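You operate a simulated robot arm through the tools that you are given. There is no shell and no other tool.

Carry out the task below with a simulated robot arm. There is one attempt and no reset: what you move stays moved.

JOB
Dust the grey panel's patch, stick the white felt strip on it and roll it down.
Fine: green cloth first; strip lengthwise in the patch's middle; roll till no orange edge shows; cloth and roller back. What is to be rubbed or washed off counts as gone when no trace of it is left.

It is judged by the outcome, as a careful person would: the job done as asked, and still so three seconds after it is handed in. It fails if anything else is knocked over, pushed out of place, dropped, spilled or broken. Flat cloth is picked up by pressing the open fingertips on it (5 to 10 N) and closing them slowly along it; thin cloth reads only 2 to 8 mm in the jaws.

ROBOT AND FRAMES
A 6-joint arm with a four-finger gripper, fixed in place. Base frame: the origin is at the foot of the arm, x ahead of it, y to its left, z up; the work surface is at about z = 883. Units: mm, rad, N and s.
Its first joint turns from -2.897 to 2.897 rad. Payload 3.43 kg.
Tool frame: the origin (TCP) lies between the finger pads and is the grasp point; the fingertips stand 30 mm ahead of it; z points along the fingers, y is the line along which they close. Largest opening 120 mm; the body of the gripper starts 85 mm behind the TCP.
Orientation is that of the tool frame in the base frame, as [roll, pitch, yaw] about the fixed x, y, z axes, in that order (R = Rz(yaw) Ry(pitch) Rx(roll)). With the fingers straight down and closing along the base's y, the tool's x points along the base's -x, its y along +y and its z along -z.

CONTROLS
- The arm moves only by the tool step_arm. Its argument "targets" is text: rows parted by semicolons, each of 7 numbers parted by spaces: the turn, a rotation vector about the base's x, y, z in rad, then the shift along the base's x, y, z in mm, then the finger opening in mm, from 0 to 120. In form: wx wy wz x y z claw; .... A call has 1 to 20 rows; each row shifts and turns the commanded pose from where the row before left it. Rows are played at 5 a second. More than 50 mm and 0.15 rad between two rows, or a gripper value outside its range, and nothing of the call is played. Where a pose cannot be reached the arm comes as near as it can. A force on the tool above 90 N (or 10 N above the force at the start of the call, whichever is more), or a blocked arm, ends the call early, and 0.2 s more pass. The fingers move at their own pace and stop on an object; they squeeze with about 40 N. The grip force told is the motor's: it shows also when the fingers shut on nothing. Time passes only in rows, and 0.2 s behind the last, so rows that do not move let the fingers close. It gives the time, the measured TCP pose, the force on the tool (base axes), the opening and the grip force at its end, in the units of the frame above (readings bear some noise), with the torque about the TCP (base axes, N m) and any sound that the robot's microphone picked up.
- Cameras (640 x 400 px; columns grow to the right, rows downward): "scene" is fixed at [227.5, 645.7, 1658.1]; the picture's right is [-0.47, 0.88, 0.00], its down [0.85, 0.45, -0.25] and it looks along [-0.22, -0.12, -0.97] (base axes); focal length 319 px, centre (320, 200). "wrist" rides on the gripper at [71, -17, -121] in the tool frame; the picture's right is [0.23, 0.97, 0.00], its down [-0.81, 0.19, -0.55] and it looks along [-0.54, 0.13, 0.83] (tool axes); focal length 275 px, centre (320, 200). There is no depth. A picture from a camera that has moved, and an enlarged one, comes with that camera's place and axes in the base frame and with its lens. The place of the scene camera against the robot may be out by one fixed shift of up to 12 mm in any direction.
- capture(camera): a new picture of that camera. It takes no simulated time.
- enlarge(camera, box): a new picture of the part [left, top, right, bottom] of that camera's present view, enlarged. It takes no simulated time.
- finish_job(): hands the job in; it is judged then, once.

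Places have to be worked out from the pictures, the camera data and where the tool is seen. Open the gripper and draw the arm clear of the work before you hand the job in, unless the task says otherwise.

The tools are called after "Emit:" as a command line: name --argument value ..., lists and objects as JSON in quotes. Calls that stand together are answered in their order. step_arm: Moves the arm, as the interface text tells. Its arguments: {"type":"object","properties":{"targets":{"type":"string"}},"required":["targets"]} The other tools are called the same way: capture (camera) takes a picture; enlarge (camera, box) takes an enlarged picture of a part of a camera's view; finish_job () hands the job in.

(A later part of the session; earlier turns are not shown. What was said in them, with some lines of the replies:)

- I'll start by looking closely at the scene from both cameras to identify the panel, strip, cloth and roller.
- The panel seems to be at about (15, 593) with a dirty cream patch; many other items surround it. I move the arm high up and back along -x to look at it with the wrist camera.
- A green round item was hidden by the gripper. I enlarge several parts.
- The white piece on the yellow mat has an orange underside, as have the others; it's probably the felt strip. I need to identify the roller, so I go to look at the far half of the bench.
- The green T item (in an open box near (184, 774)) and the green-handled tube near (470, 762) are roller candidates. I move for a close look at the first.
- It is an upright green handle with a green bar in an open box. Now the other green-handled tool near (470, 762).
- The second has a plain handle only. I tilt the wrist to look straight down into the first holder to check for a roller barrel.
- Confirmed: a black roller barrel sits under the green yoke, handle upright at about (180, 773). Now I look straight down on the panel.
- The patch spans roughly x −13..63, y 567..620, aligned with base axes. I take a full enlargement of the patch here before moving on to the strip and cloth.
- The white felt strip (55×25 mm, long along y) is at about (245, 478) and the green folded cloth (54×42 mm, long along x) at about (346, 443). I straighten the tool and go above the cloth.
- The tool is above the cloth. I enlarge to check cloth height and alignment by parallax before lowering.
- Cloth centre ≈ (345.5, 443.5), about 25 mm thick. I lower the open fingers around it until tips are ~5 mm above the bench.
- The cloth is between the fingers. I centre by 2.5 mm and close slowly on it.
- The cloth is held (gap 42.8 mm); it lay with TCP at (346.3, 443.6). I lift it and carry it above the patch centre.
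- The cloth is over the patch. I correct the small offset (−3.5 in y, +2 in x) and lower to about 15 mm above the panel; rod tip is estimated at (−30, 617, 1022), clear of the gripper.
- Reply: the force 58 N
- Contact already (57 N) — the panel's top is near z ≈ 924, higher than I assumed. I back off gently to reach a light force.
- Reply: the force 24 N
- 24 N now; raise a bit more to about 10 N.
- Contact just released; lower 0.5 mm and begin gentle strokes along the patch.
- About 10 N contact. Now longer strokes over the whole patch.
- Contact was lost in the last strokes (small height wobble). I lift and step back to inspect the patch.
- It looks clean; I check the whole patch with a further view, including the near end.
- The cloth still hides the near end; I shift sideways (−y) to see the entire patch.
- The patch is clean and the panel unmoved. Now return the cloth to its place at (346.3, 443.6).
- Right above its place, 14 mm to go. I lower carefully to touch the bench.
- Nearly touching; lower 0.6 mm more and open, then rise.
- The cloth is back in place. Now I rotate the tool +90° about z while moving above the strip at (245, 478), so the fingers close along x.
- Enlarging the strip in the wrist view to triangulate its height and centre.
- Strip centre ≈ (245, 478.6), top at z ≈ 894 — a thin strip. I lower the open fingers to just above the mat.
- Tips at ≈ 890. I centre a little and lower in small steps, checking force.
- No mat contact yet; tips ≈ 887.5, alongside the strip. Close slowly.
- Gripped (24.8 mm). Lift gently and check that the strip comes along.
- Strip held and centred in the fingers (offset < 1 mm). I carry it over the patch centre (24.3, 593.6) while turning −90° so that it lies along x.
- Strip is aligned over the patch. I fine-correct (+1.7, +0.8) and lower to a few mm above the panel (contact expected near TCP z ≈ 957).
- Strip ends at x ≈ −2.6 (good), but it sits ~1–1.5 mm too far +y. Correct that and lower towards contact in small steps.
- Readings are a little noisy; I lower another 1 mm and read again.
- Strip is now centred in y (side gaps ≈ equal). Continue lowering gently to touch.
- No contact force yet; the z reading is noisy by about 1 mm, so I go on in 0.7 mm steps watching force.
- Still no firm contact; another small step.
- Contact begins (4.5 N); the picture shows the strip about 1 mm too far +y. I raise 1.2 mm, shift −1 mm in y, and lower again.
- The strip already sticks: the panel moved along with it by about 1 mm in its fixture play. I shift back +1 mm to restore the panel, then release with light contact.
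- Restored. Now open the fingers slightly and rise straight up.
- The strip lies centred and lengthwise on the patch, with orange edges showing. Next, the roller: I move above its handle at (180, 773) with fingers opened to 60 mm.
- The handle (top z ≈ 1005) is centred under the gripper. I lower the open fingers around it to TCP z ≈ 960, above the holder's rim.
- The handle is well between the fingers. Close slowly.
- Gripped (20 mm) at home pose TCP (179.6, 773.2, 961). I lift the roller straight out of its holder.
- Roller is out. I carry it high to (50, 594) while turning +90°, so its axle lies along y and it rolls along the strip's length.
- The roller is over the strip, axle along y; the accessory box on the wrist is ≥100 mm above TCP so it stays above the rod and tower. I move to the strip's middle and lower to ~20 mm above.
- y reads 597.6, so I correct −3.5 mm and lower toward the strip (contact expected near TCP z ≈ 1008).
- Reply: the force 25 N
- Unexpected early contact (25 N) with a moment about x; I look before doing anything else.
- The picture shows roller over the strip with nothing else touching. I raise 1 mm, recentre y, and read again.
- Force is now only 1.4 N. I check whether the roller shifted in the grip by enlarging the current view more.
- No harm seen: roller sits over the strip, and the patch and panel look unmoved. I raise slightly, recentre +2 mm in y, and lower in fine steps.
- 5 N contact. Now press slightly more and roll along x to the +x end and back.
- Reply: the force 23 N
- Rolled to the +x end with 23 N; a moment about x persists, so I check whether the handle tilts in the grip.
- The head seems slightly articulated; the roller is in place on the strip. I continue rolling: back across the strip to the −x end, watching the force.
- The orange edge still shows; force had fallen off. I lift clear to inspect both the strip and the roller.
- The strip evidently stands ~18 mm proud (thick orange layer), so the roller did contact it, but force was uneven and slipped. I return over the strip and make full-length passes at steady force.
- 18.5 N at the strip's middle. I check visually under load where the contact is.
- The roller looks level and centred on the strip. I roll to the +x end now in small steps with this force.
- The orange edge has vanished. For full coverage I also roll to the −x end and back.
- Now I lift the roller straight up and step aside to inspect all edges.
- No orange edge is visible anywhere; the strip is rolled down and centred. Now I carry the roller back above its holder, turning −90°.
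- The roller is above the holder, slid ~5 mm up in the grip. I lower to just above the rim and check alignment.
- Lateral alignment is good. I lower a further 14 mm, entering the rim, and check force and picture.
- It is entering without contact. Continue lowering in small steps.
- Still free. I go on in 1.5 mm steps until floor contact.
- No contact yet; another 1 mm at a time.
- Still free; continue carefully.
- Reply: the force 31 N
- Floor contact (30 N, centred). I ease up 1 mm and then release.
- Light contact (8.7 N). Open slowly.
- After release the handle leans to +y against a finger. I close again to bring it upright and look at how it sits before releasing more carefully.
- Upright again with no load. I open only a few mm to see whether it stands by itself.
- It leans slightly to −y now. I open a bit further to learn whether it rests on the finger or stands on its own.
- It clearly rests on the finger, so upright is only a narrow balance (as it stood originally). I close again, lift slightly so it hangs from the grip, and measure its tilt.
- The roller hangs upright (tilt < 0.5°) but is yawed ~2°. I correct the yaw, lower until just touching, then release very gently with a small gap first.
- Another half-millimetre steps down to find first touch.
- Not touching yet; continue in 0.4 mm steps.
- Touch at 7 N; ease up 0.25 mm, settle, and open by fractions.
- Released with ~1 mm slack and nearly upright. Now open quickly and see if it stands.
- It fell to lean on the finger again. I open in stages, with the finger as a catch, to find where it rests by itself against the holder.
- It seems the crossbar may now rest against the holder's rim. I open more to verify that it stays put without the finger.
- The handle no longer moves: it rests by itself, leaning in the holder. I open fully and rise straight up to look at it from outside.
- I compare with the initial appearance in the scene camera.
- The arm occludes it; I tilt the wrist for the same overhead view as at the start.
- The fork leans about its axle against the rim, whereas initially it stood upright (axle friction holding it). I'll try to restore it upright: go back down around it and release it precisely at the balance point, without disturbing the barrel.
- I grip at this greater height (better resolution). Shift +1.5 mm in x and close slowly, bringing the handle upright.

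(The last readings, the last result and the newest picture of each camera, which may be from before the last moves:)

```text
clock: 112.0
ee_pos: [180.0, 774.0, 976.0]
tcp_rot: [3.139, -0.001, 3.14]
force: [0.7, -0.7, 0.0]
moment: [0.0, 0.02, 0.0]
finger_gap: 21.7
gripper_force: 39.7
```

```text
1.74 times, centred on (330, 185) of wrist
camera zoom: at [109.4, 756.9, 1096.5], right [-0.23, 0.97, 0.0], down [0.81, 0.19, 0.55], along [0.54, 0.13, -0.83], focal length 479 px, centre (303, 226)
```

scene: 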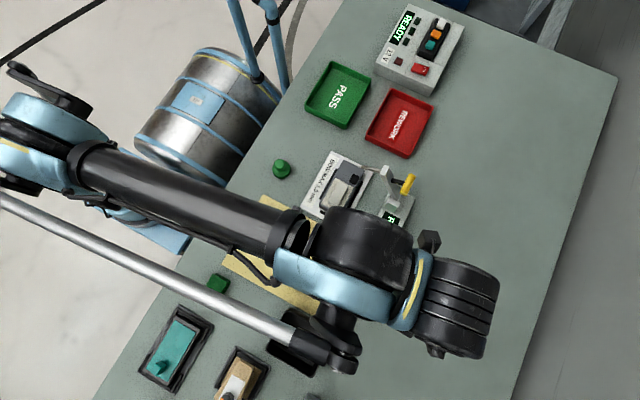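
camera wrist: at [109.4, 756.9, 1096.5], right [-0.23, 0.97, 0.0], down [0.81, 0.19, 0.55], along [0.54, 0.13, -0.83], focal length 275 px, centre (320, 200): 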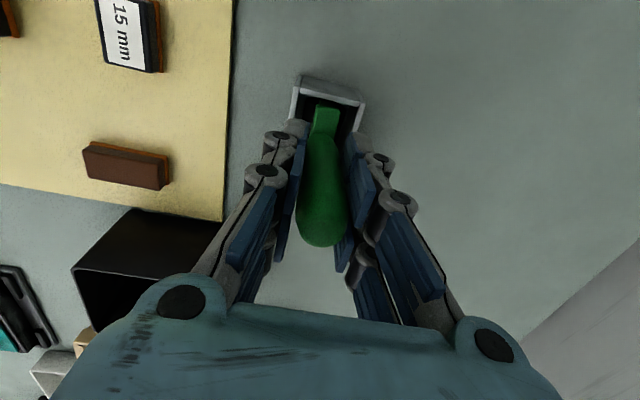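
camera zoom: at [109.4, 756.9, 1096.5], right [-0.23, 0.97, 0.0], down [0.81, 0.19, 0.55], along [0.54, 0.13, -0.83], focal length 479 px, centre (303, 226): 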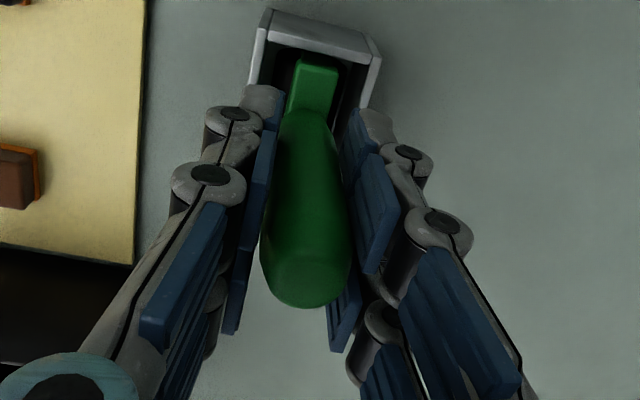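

Gripped at 21.7 mm, upright. I release fast and symmetrically to 60 mm and look.

Emit:
step_arm --targets "0 0 0 0 0 0 22.3; 0 0 0 0 0 0 22.3; 0 0 0 0 0 0 45; 0 0 0 0 0 0 45"

Emit:
enlarge --camera "wrist" --box '[260, 70, 400, 300]'

```text
clock: 113.0
ee_pos: [179.7, 774.9, 975.0]
tcp_rot: [3.14, 0.0, 3.141]
force: [0.5, 0.6, 1.2]
moment: [-0.05, 0.02, -0.01]
finger_gap: 45.0
gripper_force: 0.2
```

```text
1.74 times, centred on (330, 185) of wrist
camera zoom: at [109.4, 756.9, 1096.5], right [-0.23, 0.97, 0.0], down [0.81, 0.19, 0.55], along [0.54, 0.13, -0.83], focal length 479 px, centre (303, 226)
```

zoom: 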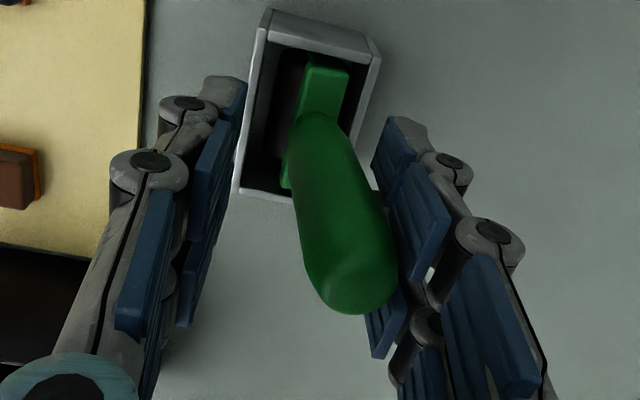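

It fell to +y, so the balance point is further −y. I regrip, shift −0.8 mm, and release with a small opening to test.

Emit:
step_arm --targets "0 0 0 0 -0.4 0 38; 0 0 0 0 -0.4 0 32; 0 0 0 0 0 0 28; 0 0 0 0 0 0 25; 0 0 0 0 0 0 23; 0 0 0 0 0 0 21; 0 0 0 0 0 0 18; 0 0 0 0 0 0 18; 0 0 0 0 0 0 22.3; 0 0 0 0 0 0 22.3; 0 0 0 0 0 0 30; 0 0 0 0 0 0 30"

Emit:
enlarge --camera "wrist" --box '[260, 70, 400, 300]'

```text
clock: 115.6
ee_pos: [180.4, 774.0, 974.6]
tcp_rot: [3.139, 0.003, -3.141]
force: [0.0, -0.1, -0.6]
moment: [-0.01, 0.0, -0.01]
finger_gap: 29.8
gripper_force: 0.1
```

```text
1.74 times, centred on (330, 185) of wrist
camera zoom: at [109.4, 756.0, 1095.9], right [-0.23, 0.97, 0.0], down [0.81, 0.19, 0.55], along [0.54, 0.13, -0.83], focal length 479 px, centre (303, 226)
```

zoom: 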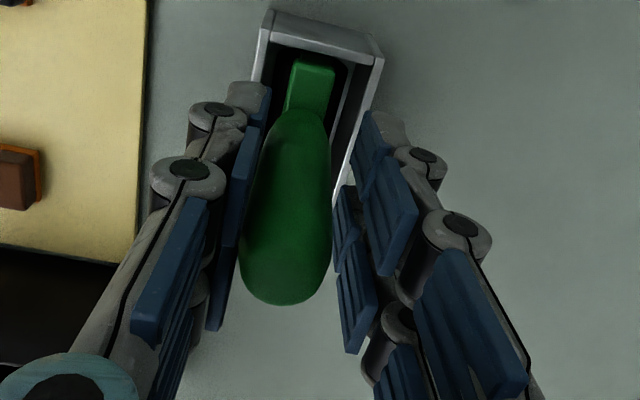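

Now it fell to −y: the balance lies between. Regrip with +0.4 mm and test again.

Emit:
step_arm --targets "0 0 0 0 0.4 0 28; 0 0 0 0 0 0 26; 0 0 0 0 0 0 24; 0 0 0 0 0 0 22; 0 0 0 0 0 0 18; 0 0 0 0 0 0 18; 0 0 0 0 0 0 18; 0 0 0 0 0 0 22.3; 0 0 0 0 0 0 22.3; 0 0 0 0 0 0 30; 0 0 0 0 0 0 30"

Emit:
enlarge --camera "wrist" --box '[260, 70, 400, 300]'

```text
clock: 118.0
ee_pos: [180.0, 773.2, 975.7]
tcp_rot: [3.141, -0.002, -3.141]
force: [-0.3, -0.8, -0.2]
moment: [0.01, 0.01, -0.01]
finger_gap: 29.7
gripper_force: 0.0
```

```text
1.74 times, centred on (330, 185) of wrist
camera zoom: at [109.5, 756.1, 1095.4], right [-0.23, 0.97, 0.0], down [0.81, 0.19, 0.55], along [0.54, 0.13, -0.83], focal length 479 px, centre (303, 226)
```

zoom: 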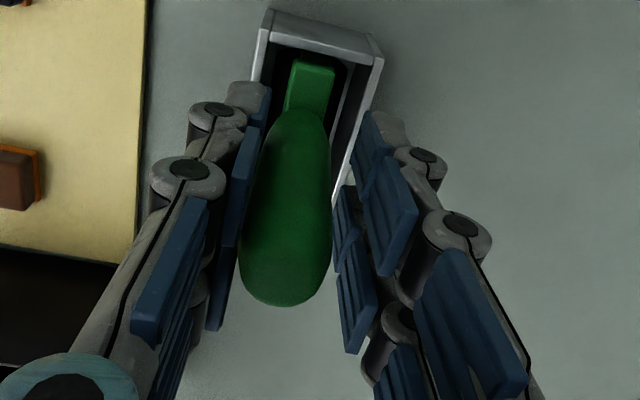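

Still −y. Another +0.3 mm, opening directly from the grip this time.

Emit:
step_arm --targets "0 0 0 0 0.3 0 28; 0 0 0 0 0 0 26; 0 0 0 0 0 0 24; 0 0 0 0 0 0 22; 0 0 0 0 0 0 18; 0 0 0 0 0 0 18; 0 0 0 0 0 0 18; 0 0 0 0 0 0 30; 0 0 0 0 0 0 30"

Emit:
enlarge --camera "wrist" --box '[260, 70, 400, 300]'

```text
clock: 120.0
ee_pos: [179.1, 774.4, 974.3]
tcp_rot: [3.14, 0.001, 3.141]
force: [0.2, 0.2, -0.1]
moment: [0.01, 0.01, 0.03]
finger_gap: 30.1
gripper_force: 0.2
```

```text
1.74 times, centred on (330, 185) of wrist
camera zoom: at [109.2, 756.4, 1095.8], right [-0.23, 0.97, 0.0], down [0.81, 0.19, 0.55], along [0.54, 0.13, -0.83], focal length 479 px, centre (303, 226)
```

zoom: 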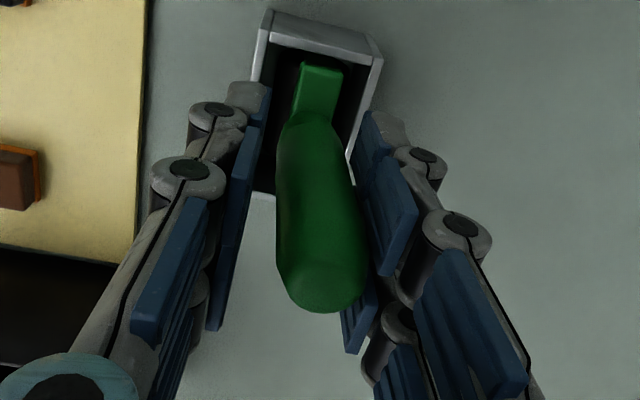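

The balance band is very narrow, but worth a few more tries. Regrip, shift −0.15 mm, release.

Emit:
step_arm --targets "0 0 0 0 -0.15 0 28; 0 0 0 0 0 0 26; 0 0 0 0 0 0 24; 0 0 0 0 0 0 22; 0 0 0 0 0 0 18; 0 0 0 0 0 0 18; 0 0 0 0 0 0 18; 0 0 0 0 0 0 18; 0 0 0 0 0 0 30; 0 0 0 0 0 0 30"

Emit:
enlarge --camera "wrist" --box '[260, 70, 400, 300]'

```text
clock: 122.2
ee_pos: [179.3, 773.7, 975.1]
tcp_rot: [3.138, -0.001, -3.141]
force: [-0.1, -0.5, 0.3]
moment: [0.01, 0.03, 0.0]
finger_gap: 30.1
gripper_force: 0.1
```

```text
1.74 times, centred on (330, 185) of wrist
camera zoom: at [109.5, 756.4, 1095.9], right [-0.23, 0.97, 0.0], down [0.81, 0.19, 0.55], along [0.54, 0.13, -0.83], focal length 479 px, centre (303, 226)
```

zoom: 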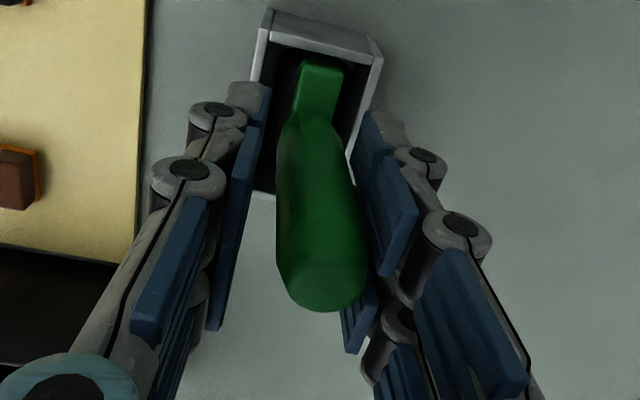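

Still +y; another −0.15 mm.

Emit:
step_arm --targets "0 0 0 0 -0.15 0 28; 0 0 0 0 0 0 26; 0 0 0 0 0 0 24; 0 0 0 0 0 0 22; 0 0 0 0 0 0 18; 0 0 0 0 0 0 18; 0 0 0 0 0 0 18; 0 0 0 0 0 0 18; 0 0 0 0 0 0 30; 0 0 0 0 0 0 30"

Emit:
enlarge --camera "wrist" --box '[260, 70, 400, 300]'

```text
clock: 124.4
ee_pos: [180.5, 774.5, 975.0]
tcp_rot: [3.139, 0.001, 3.141]
force: [0.8, 0.5, 0.2]
moment: [0.0, 0.01, 0.02]
finger_gap: 29.9
gripper_force: 0.1
```

```text
1.74 times, centred on (330, 185) of wrist
camera zoom: at [109.5, 756.0, 1095.7], right [-0.23, 0.97, 0.0], down [0.81, 0.19, 0.55], along [0.54, 0.13, -0.83], focal length 479 px, centre (303, 226)
```

zoom: 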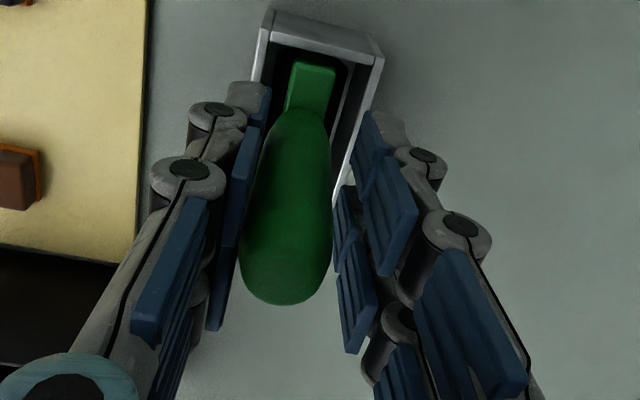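

The balance has practically no friction band, so it can't be left exactly upright. Instead I'll minimise the lean: lift it slightly, set the barrel close to the +y wall so the crossbar meets the rim after only a small lean.

Emit:
step_arm --targets "0 0 0 0 0.2 0 28; 0 0 0 0 0 0 26; 0 0 0 0 0 0 24; 0 0 0 0 0 0 22; 0 0 0 0 0 0 18; 0 0 0 0 0 0 18; 0 0 0 0 0 0 18; 0 0 0 0 0 2 18; 0 0 0 0 1.5 0 18; 0 0 0 0 1.5 0 18; 0 0 0 0 0 0 18"

Emit:
enlarge --camera "wrist" --box '[270, 60, 390, 160]'

```text
clock: 126.8
ee_pos: [180.6, 775.7, 977.6]
tcp_rot: [3.139, 0.0, -3.14]
force: [-0.2, 0.0, -0.6]
moment: [-0.01, -0.01, 0.01]
finger_gap: 20.4
gripper_force: 39.8
```

```text
4.00 times, centred on (330, 110) of wrist
camera zoom: at [109.9, 759.1, 1097.8], right [-0.23, 0.97, 0.0], down [0.81, 0.19, 0.55], along [0.54, 0.13, -0.83], focal length 1101 px, centre (280, 560)
```

zoom: 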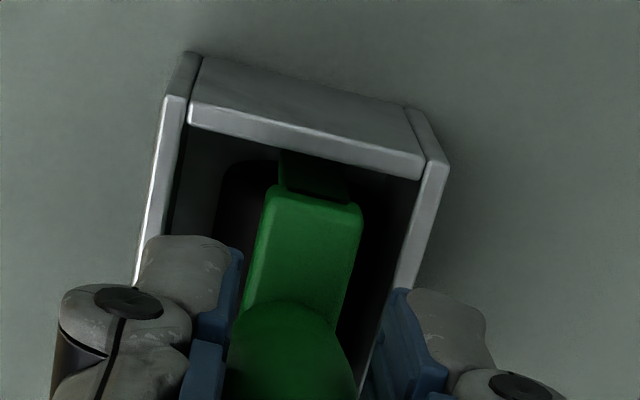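

Moved +3 mm without contact; there's still room on the right. Add another 1.5 mm while watching Fy.

Emit:
step_arm --targets "0 0 0 0 0.8 0 18; 0 0 0 0 0.7 0 18; 0 0 0 0 0 0 18"

Emit:
enlarge --camera "wrist" --box '[270, 60, 390, 160]'

```text
clock: 127.6
ee_pos: [179.4, 778.0, 976.9]
tcp_rot: [-3.141, -0.001, 3.14]
force: [-0.2, -12.9, -3.9]
moment: [-1.11, 0.0, -0.02]
finger_gap: 20.9
gripper_force: 40.2
```

```text
4.00 times, centred on (330, 110) of wrist
camera zoom: at [109.8, 760.2, 1098.2], right [-0.23, 0.97, 0.0], down [0.81, 0.19, 0.55], along [0.54, 0.13, -0.83], focal length 1101 px, centre (280, 560)
```

zoom: 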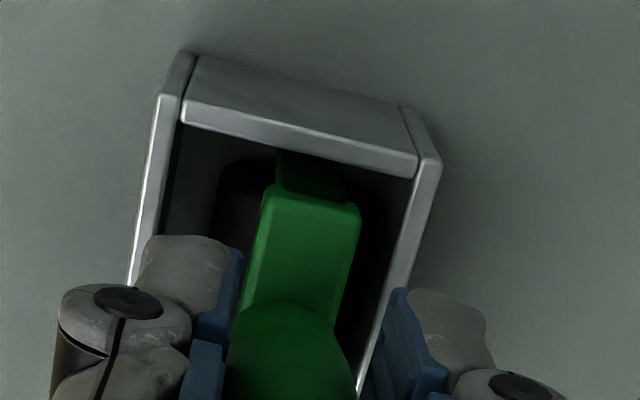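

Barrel touched the +y wall (13 N). I back off 1 mm, lower onto the floor, lean the handle slightly +y, and open slowly so that it settles gently on the rim.

Emit:
step_arm --targets "0 0 0 0 -1 0 18; 0 0 0 0 0 -1 18; 0 0 0 0 0 -0.7 18; 0 0 0 0 0 0 18"

```text
clock: 128.6
ee_pos: [180.9, 777.9, 974.0]
tcp_rot: [3.14, 0.0, -3.142]
force: [-0.3, 0.3, -0.9]
moment: [0.06, -0.05, -0.01]
finger_gap: 21.3
gripper_force: 40.0
```

No residual load. Now shift the handle +1.2 mm to lean it +y and open gradually.

Emit:
step_arm --targets "0 0 0 0 0.6 -0.3 18; 0 0 0 0 0.6 0 18; 0 0 0 0 0 0 22; 0 0 0 0 0 0 23; 0 0 0 0 0 0 24; 0 0 0 0 0 0 26; 0 0 0 0 0 0 28; 0 0 0 0 0 0 31; 0 0 0 0 0 0 34; 0 0 0 0 0 0 38; 0 0 0 0 0 0 38"

Emit:
enlarge --camera "wrist" --box '[260, 70, 400, 300]'

```text
clock: 131.0
ee_pos: [180.5, 778.3, 974.4]
tcp_rot: [3.141, 0.002, -3.142]
force: [-0.2, 0.2, 0.4]
moment: [-0.01, 0.0, 0.03]
finger_gap: 37.9
gripper_force: 0.0
```

```text
1.74 times, centred on (330, 185) of wrist
camera zoom: at [109.7, 761.3, 1095.6], right [-0.23, 0.97, 0.0], down [0.81, 0.19, 0.55], along [0.54, 0.13, -0.83], focal length 479 px, centre (303, 226)
```

zoom: 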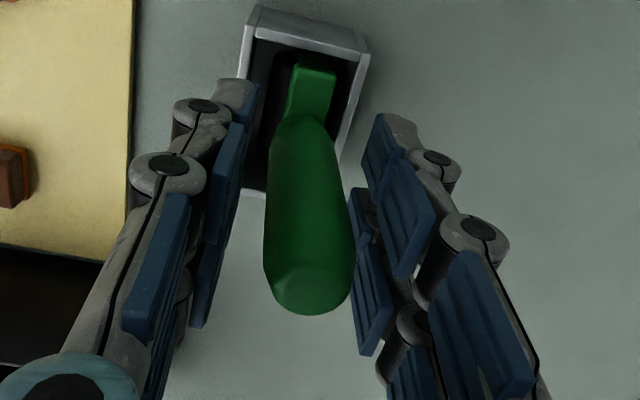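

The handle now stands nearly upright, free of both pads. I wait a second and check again.

Emit:
step_arm --targets "0 0 0 0 0 0 42; 0 0 0 0 0 0 46; 0 0 0 0 0 0 50; 0 0 0 0 0 0 50; 0 0 0 0 0 0 50; 0 0 0 0 0 0 50"

Emit:
enlarge --camera "wrist" --box '[260, 70, 400, 300]'

```text
clock: 132.4
ee_pos: [181.4, 778.8, 974.7]
tcp_rot: [3.14, 0.001, 3.141]
force: [1.0, 0.1, 0.0]
moment: [0.01, 0.02, 0.01]
finger_gap: 49.8
gripper_force: 0.0
```

```text
1.74 times, centred on (330, 185) of wrist
camera zoom: at [109.7, 761.3, 1095.6], right [-0.23, 0.97, 0.0], down [0.81, 0.19, 0.55], along [0.54, 0.13, -0.83], focal length 479 px, centre (303, 226)
```

zoom: 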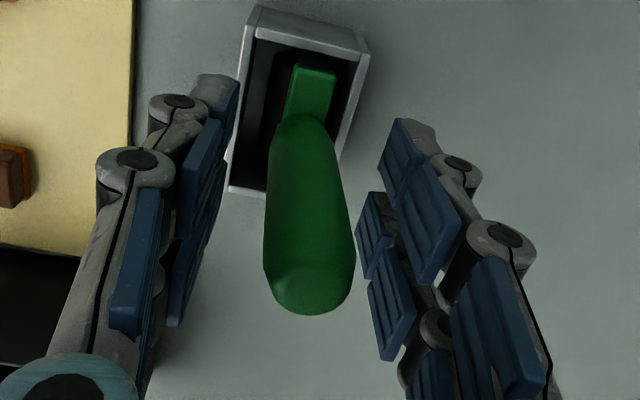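

It stands by itself, nearly upright, unchanged over 1.4 s. I open further and rise straight up.

Emit:
step_arm --targets "0 0 0 0 0 0 65; 0 0 0 0 0 0 80; 0 0 0 0 0 10 80; 0 0 0 0 0 20 80; 0 0 0 0 0 30 80; 0 0 0 0 0 40 80; 0 0 0 0 0 30 80; 0 0 0 0 0 0 80"

Emit:
capture --camera "wrist"

```text
clock: 134.2
ee_pos: [181.5, 779.4, 1104.7]
tcp_rot: [3.14, -0.001, -3.141]
force: [-0.6, -0.5, 0.3]
moment: [-0.02, 0.0, -0.02]
finger_gap: 80.1
gripper_force: 0.1
```

```text
taken
camera wrist: at [110.0, 761.7, 1225.4], right [-0.23, 0.97, 0.0], down [0.81, 0.19, 0.55], along [0.54, 0.13, -0.83], focal length 275 px, centre (320, 200)
```

wrist: 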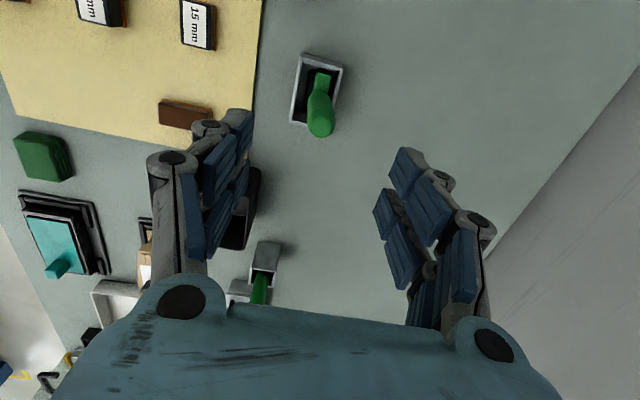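

The roller stands upright in its holder again. I withdraw the arm up and toward its starting position, then do final checks.

Emit:
step_arm --targets "0 0 0 0 0 45 80; 0 0 0 0 -10 45 100; 0 0 0 -3 -40 25 120; 0 0 0 -3 -40 25 120; 0 0 0 -5 -40 20 120; 0 0 0 -5 -40 20 120; 0 0 0 -8 -40 20 120; 0 0 0 -8 -40 20 120; 0 0 0 -8 -30 20 120; 0 0 0 0 0 0 120"

Emit:
capture --camera "scene"

Emit:
capture --camera "wrist"

Emit:
enlarge --camera "scene" --box '[330, 260, 430, 325]'

Emit:
enlarge --camera "scene" --box '[290, 140, 410, 230]'

```text
clock: 136.4
ee_pos: [140.9, 497.3, 1344.5]
tcp_rot: [3.14, 0.0, 3.141]
force: [-0.7, 0.7, 0.9]
moment: [0.01, 0.02, 0.01]
finger_gap: 119.9
gripper_force: 0.1
```

```text
taken
```

scene: 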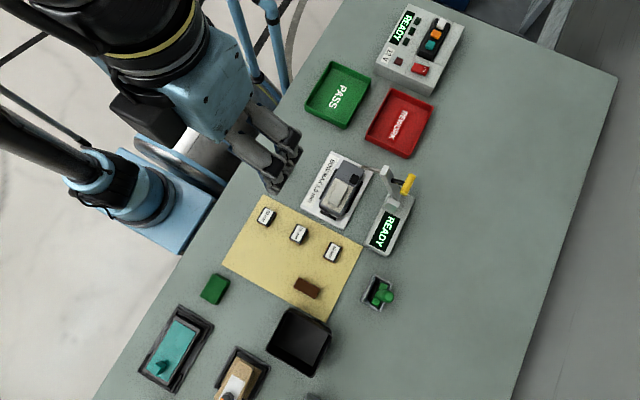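

```text
taken
camera wrist: at [70.6, 480.7, 1465.1], right [-0.23, 0.97, 0.0], down [0.81, 0.19, 0.55], along [0.54, 0.13, -0.83], focal length 275 px, centre (320, 200)
```

wrist: 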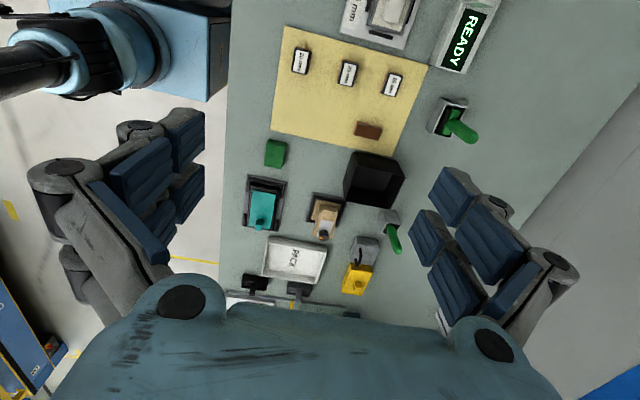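

```text
6.15 times, centred on (380, 292) of scene
camera zoom: at [227.5, 645.7, 1658.1], right [-0.47, 0.88, 0.0], down [0.85, 0.45, -0.25], along [-0.22, -0.12, -0.97], focal length 1962 px, centre (-49, -369)
```

zoom: 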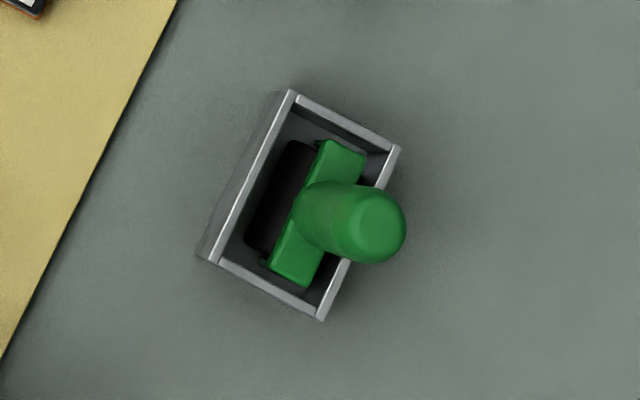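

```text
4.44 times, centred on (350, 185) of scene
camera zoom: at [227.5, 645.7, 1658.1], right [-0.47, 0.88, 0.0], down [0.85, 0.45, -0.25], along [-0.22, -0.12, -0.97], focal length 1417 px, centre (187, 267)
```

zoom: 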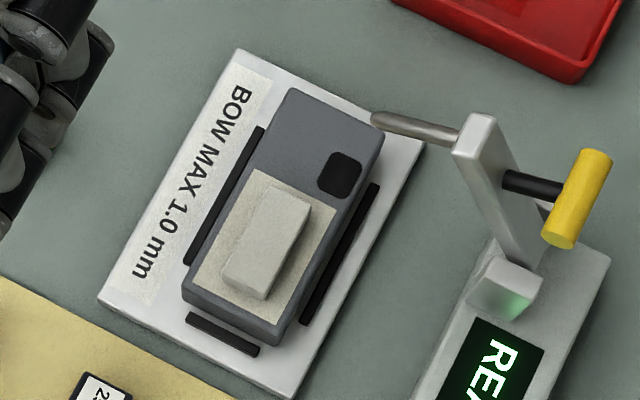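

Tip of the roller is within ~8 mm of its original spot, the holder is unmoved, and no orange shows. A last close look at the patch and strip, and the cloth.

Emit:
enlarge --camera "scene" --box '[325, 170, 370, 220]'

Emit:
enlarge --camera "scene" --box '[180, 250, 410, 400]'

```text
8.00 times, centred on (348, 195) of scene
camera zoom: at [227.5, 645.7, 1658.1], right [-0.47, 0.88, 0.0], down [0.85, 0.45, -0.25], along [-0.22, -0.12, -0.97], focal length 2551 px, centre (100, 240)
```

zoom: 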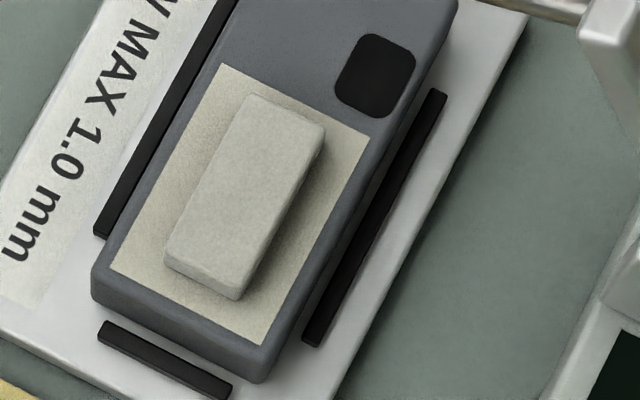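

```text
2.67 times, centred on (295, 325) of scene
camera zoom: at [227.5, 645.7, 1658.1], right [-0.47, 0.88, 0.0], down [0.85, 0.45, -0.25], along [-0.22, -0.12, -0.97], focal length 850 px, centre (387, -133)
```

zoom: 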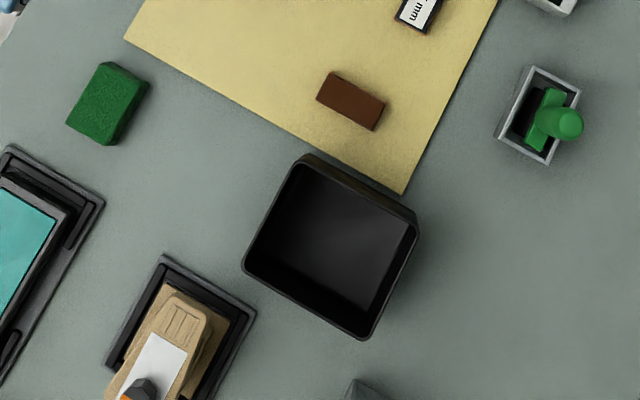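

The patch is clean. The strip sits lengthwise in its middle with no orange edge showing. Cloth and roller are back, nothing else looks disturbed, and the gripper is open and clear. I hand in the job.

Emit:
finish_job

```text
The job is handed in.
```

I dusted the panel's patch with the green cloth, stuck the white felt strip on it, and rolled it down until no orange edge showed. The job is handed in.

- **Patch:** no trace of dust was left after the wipe.
- **Strip:** it lies lengthwise in the middle of the patch, about 1 mm off centre.
- **Cloth:** it is back where it lay.
- **Roller:** it is back in its holder but leans slightly. The tip of its handle is about 8 mm from where it was at the start. It would not balance fully upright, so I set its barrel near the holder's wall, where it stands by itself.

Two small disturbances along the way:
- **Panel:** it moved about 1 mm in its fixture when the strip first stuck, and I moved it back.
- **Holder:** its wall was pressed once with about 13 N, and the holder did not move.

In the final pictures nothing else looked out of place. The gripper was open and clear of the work.
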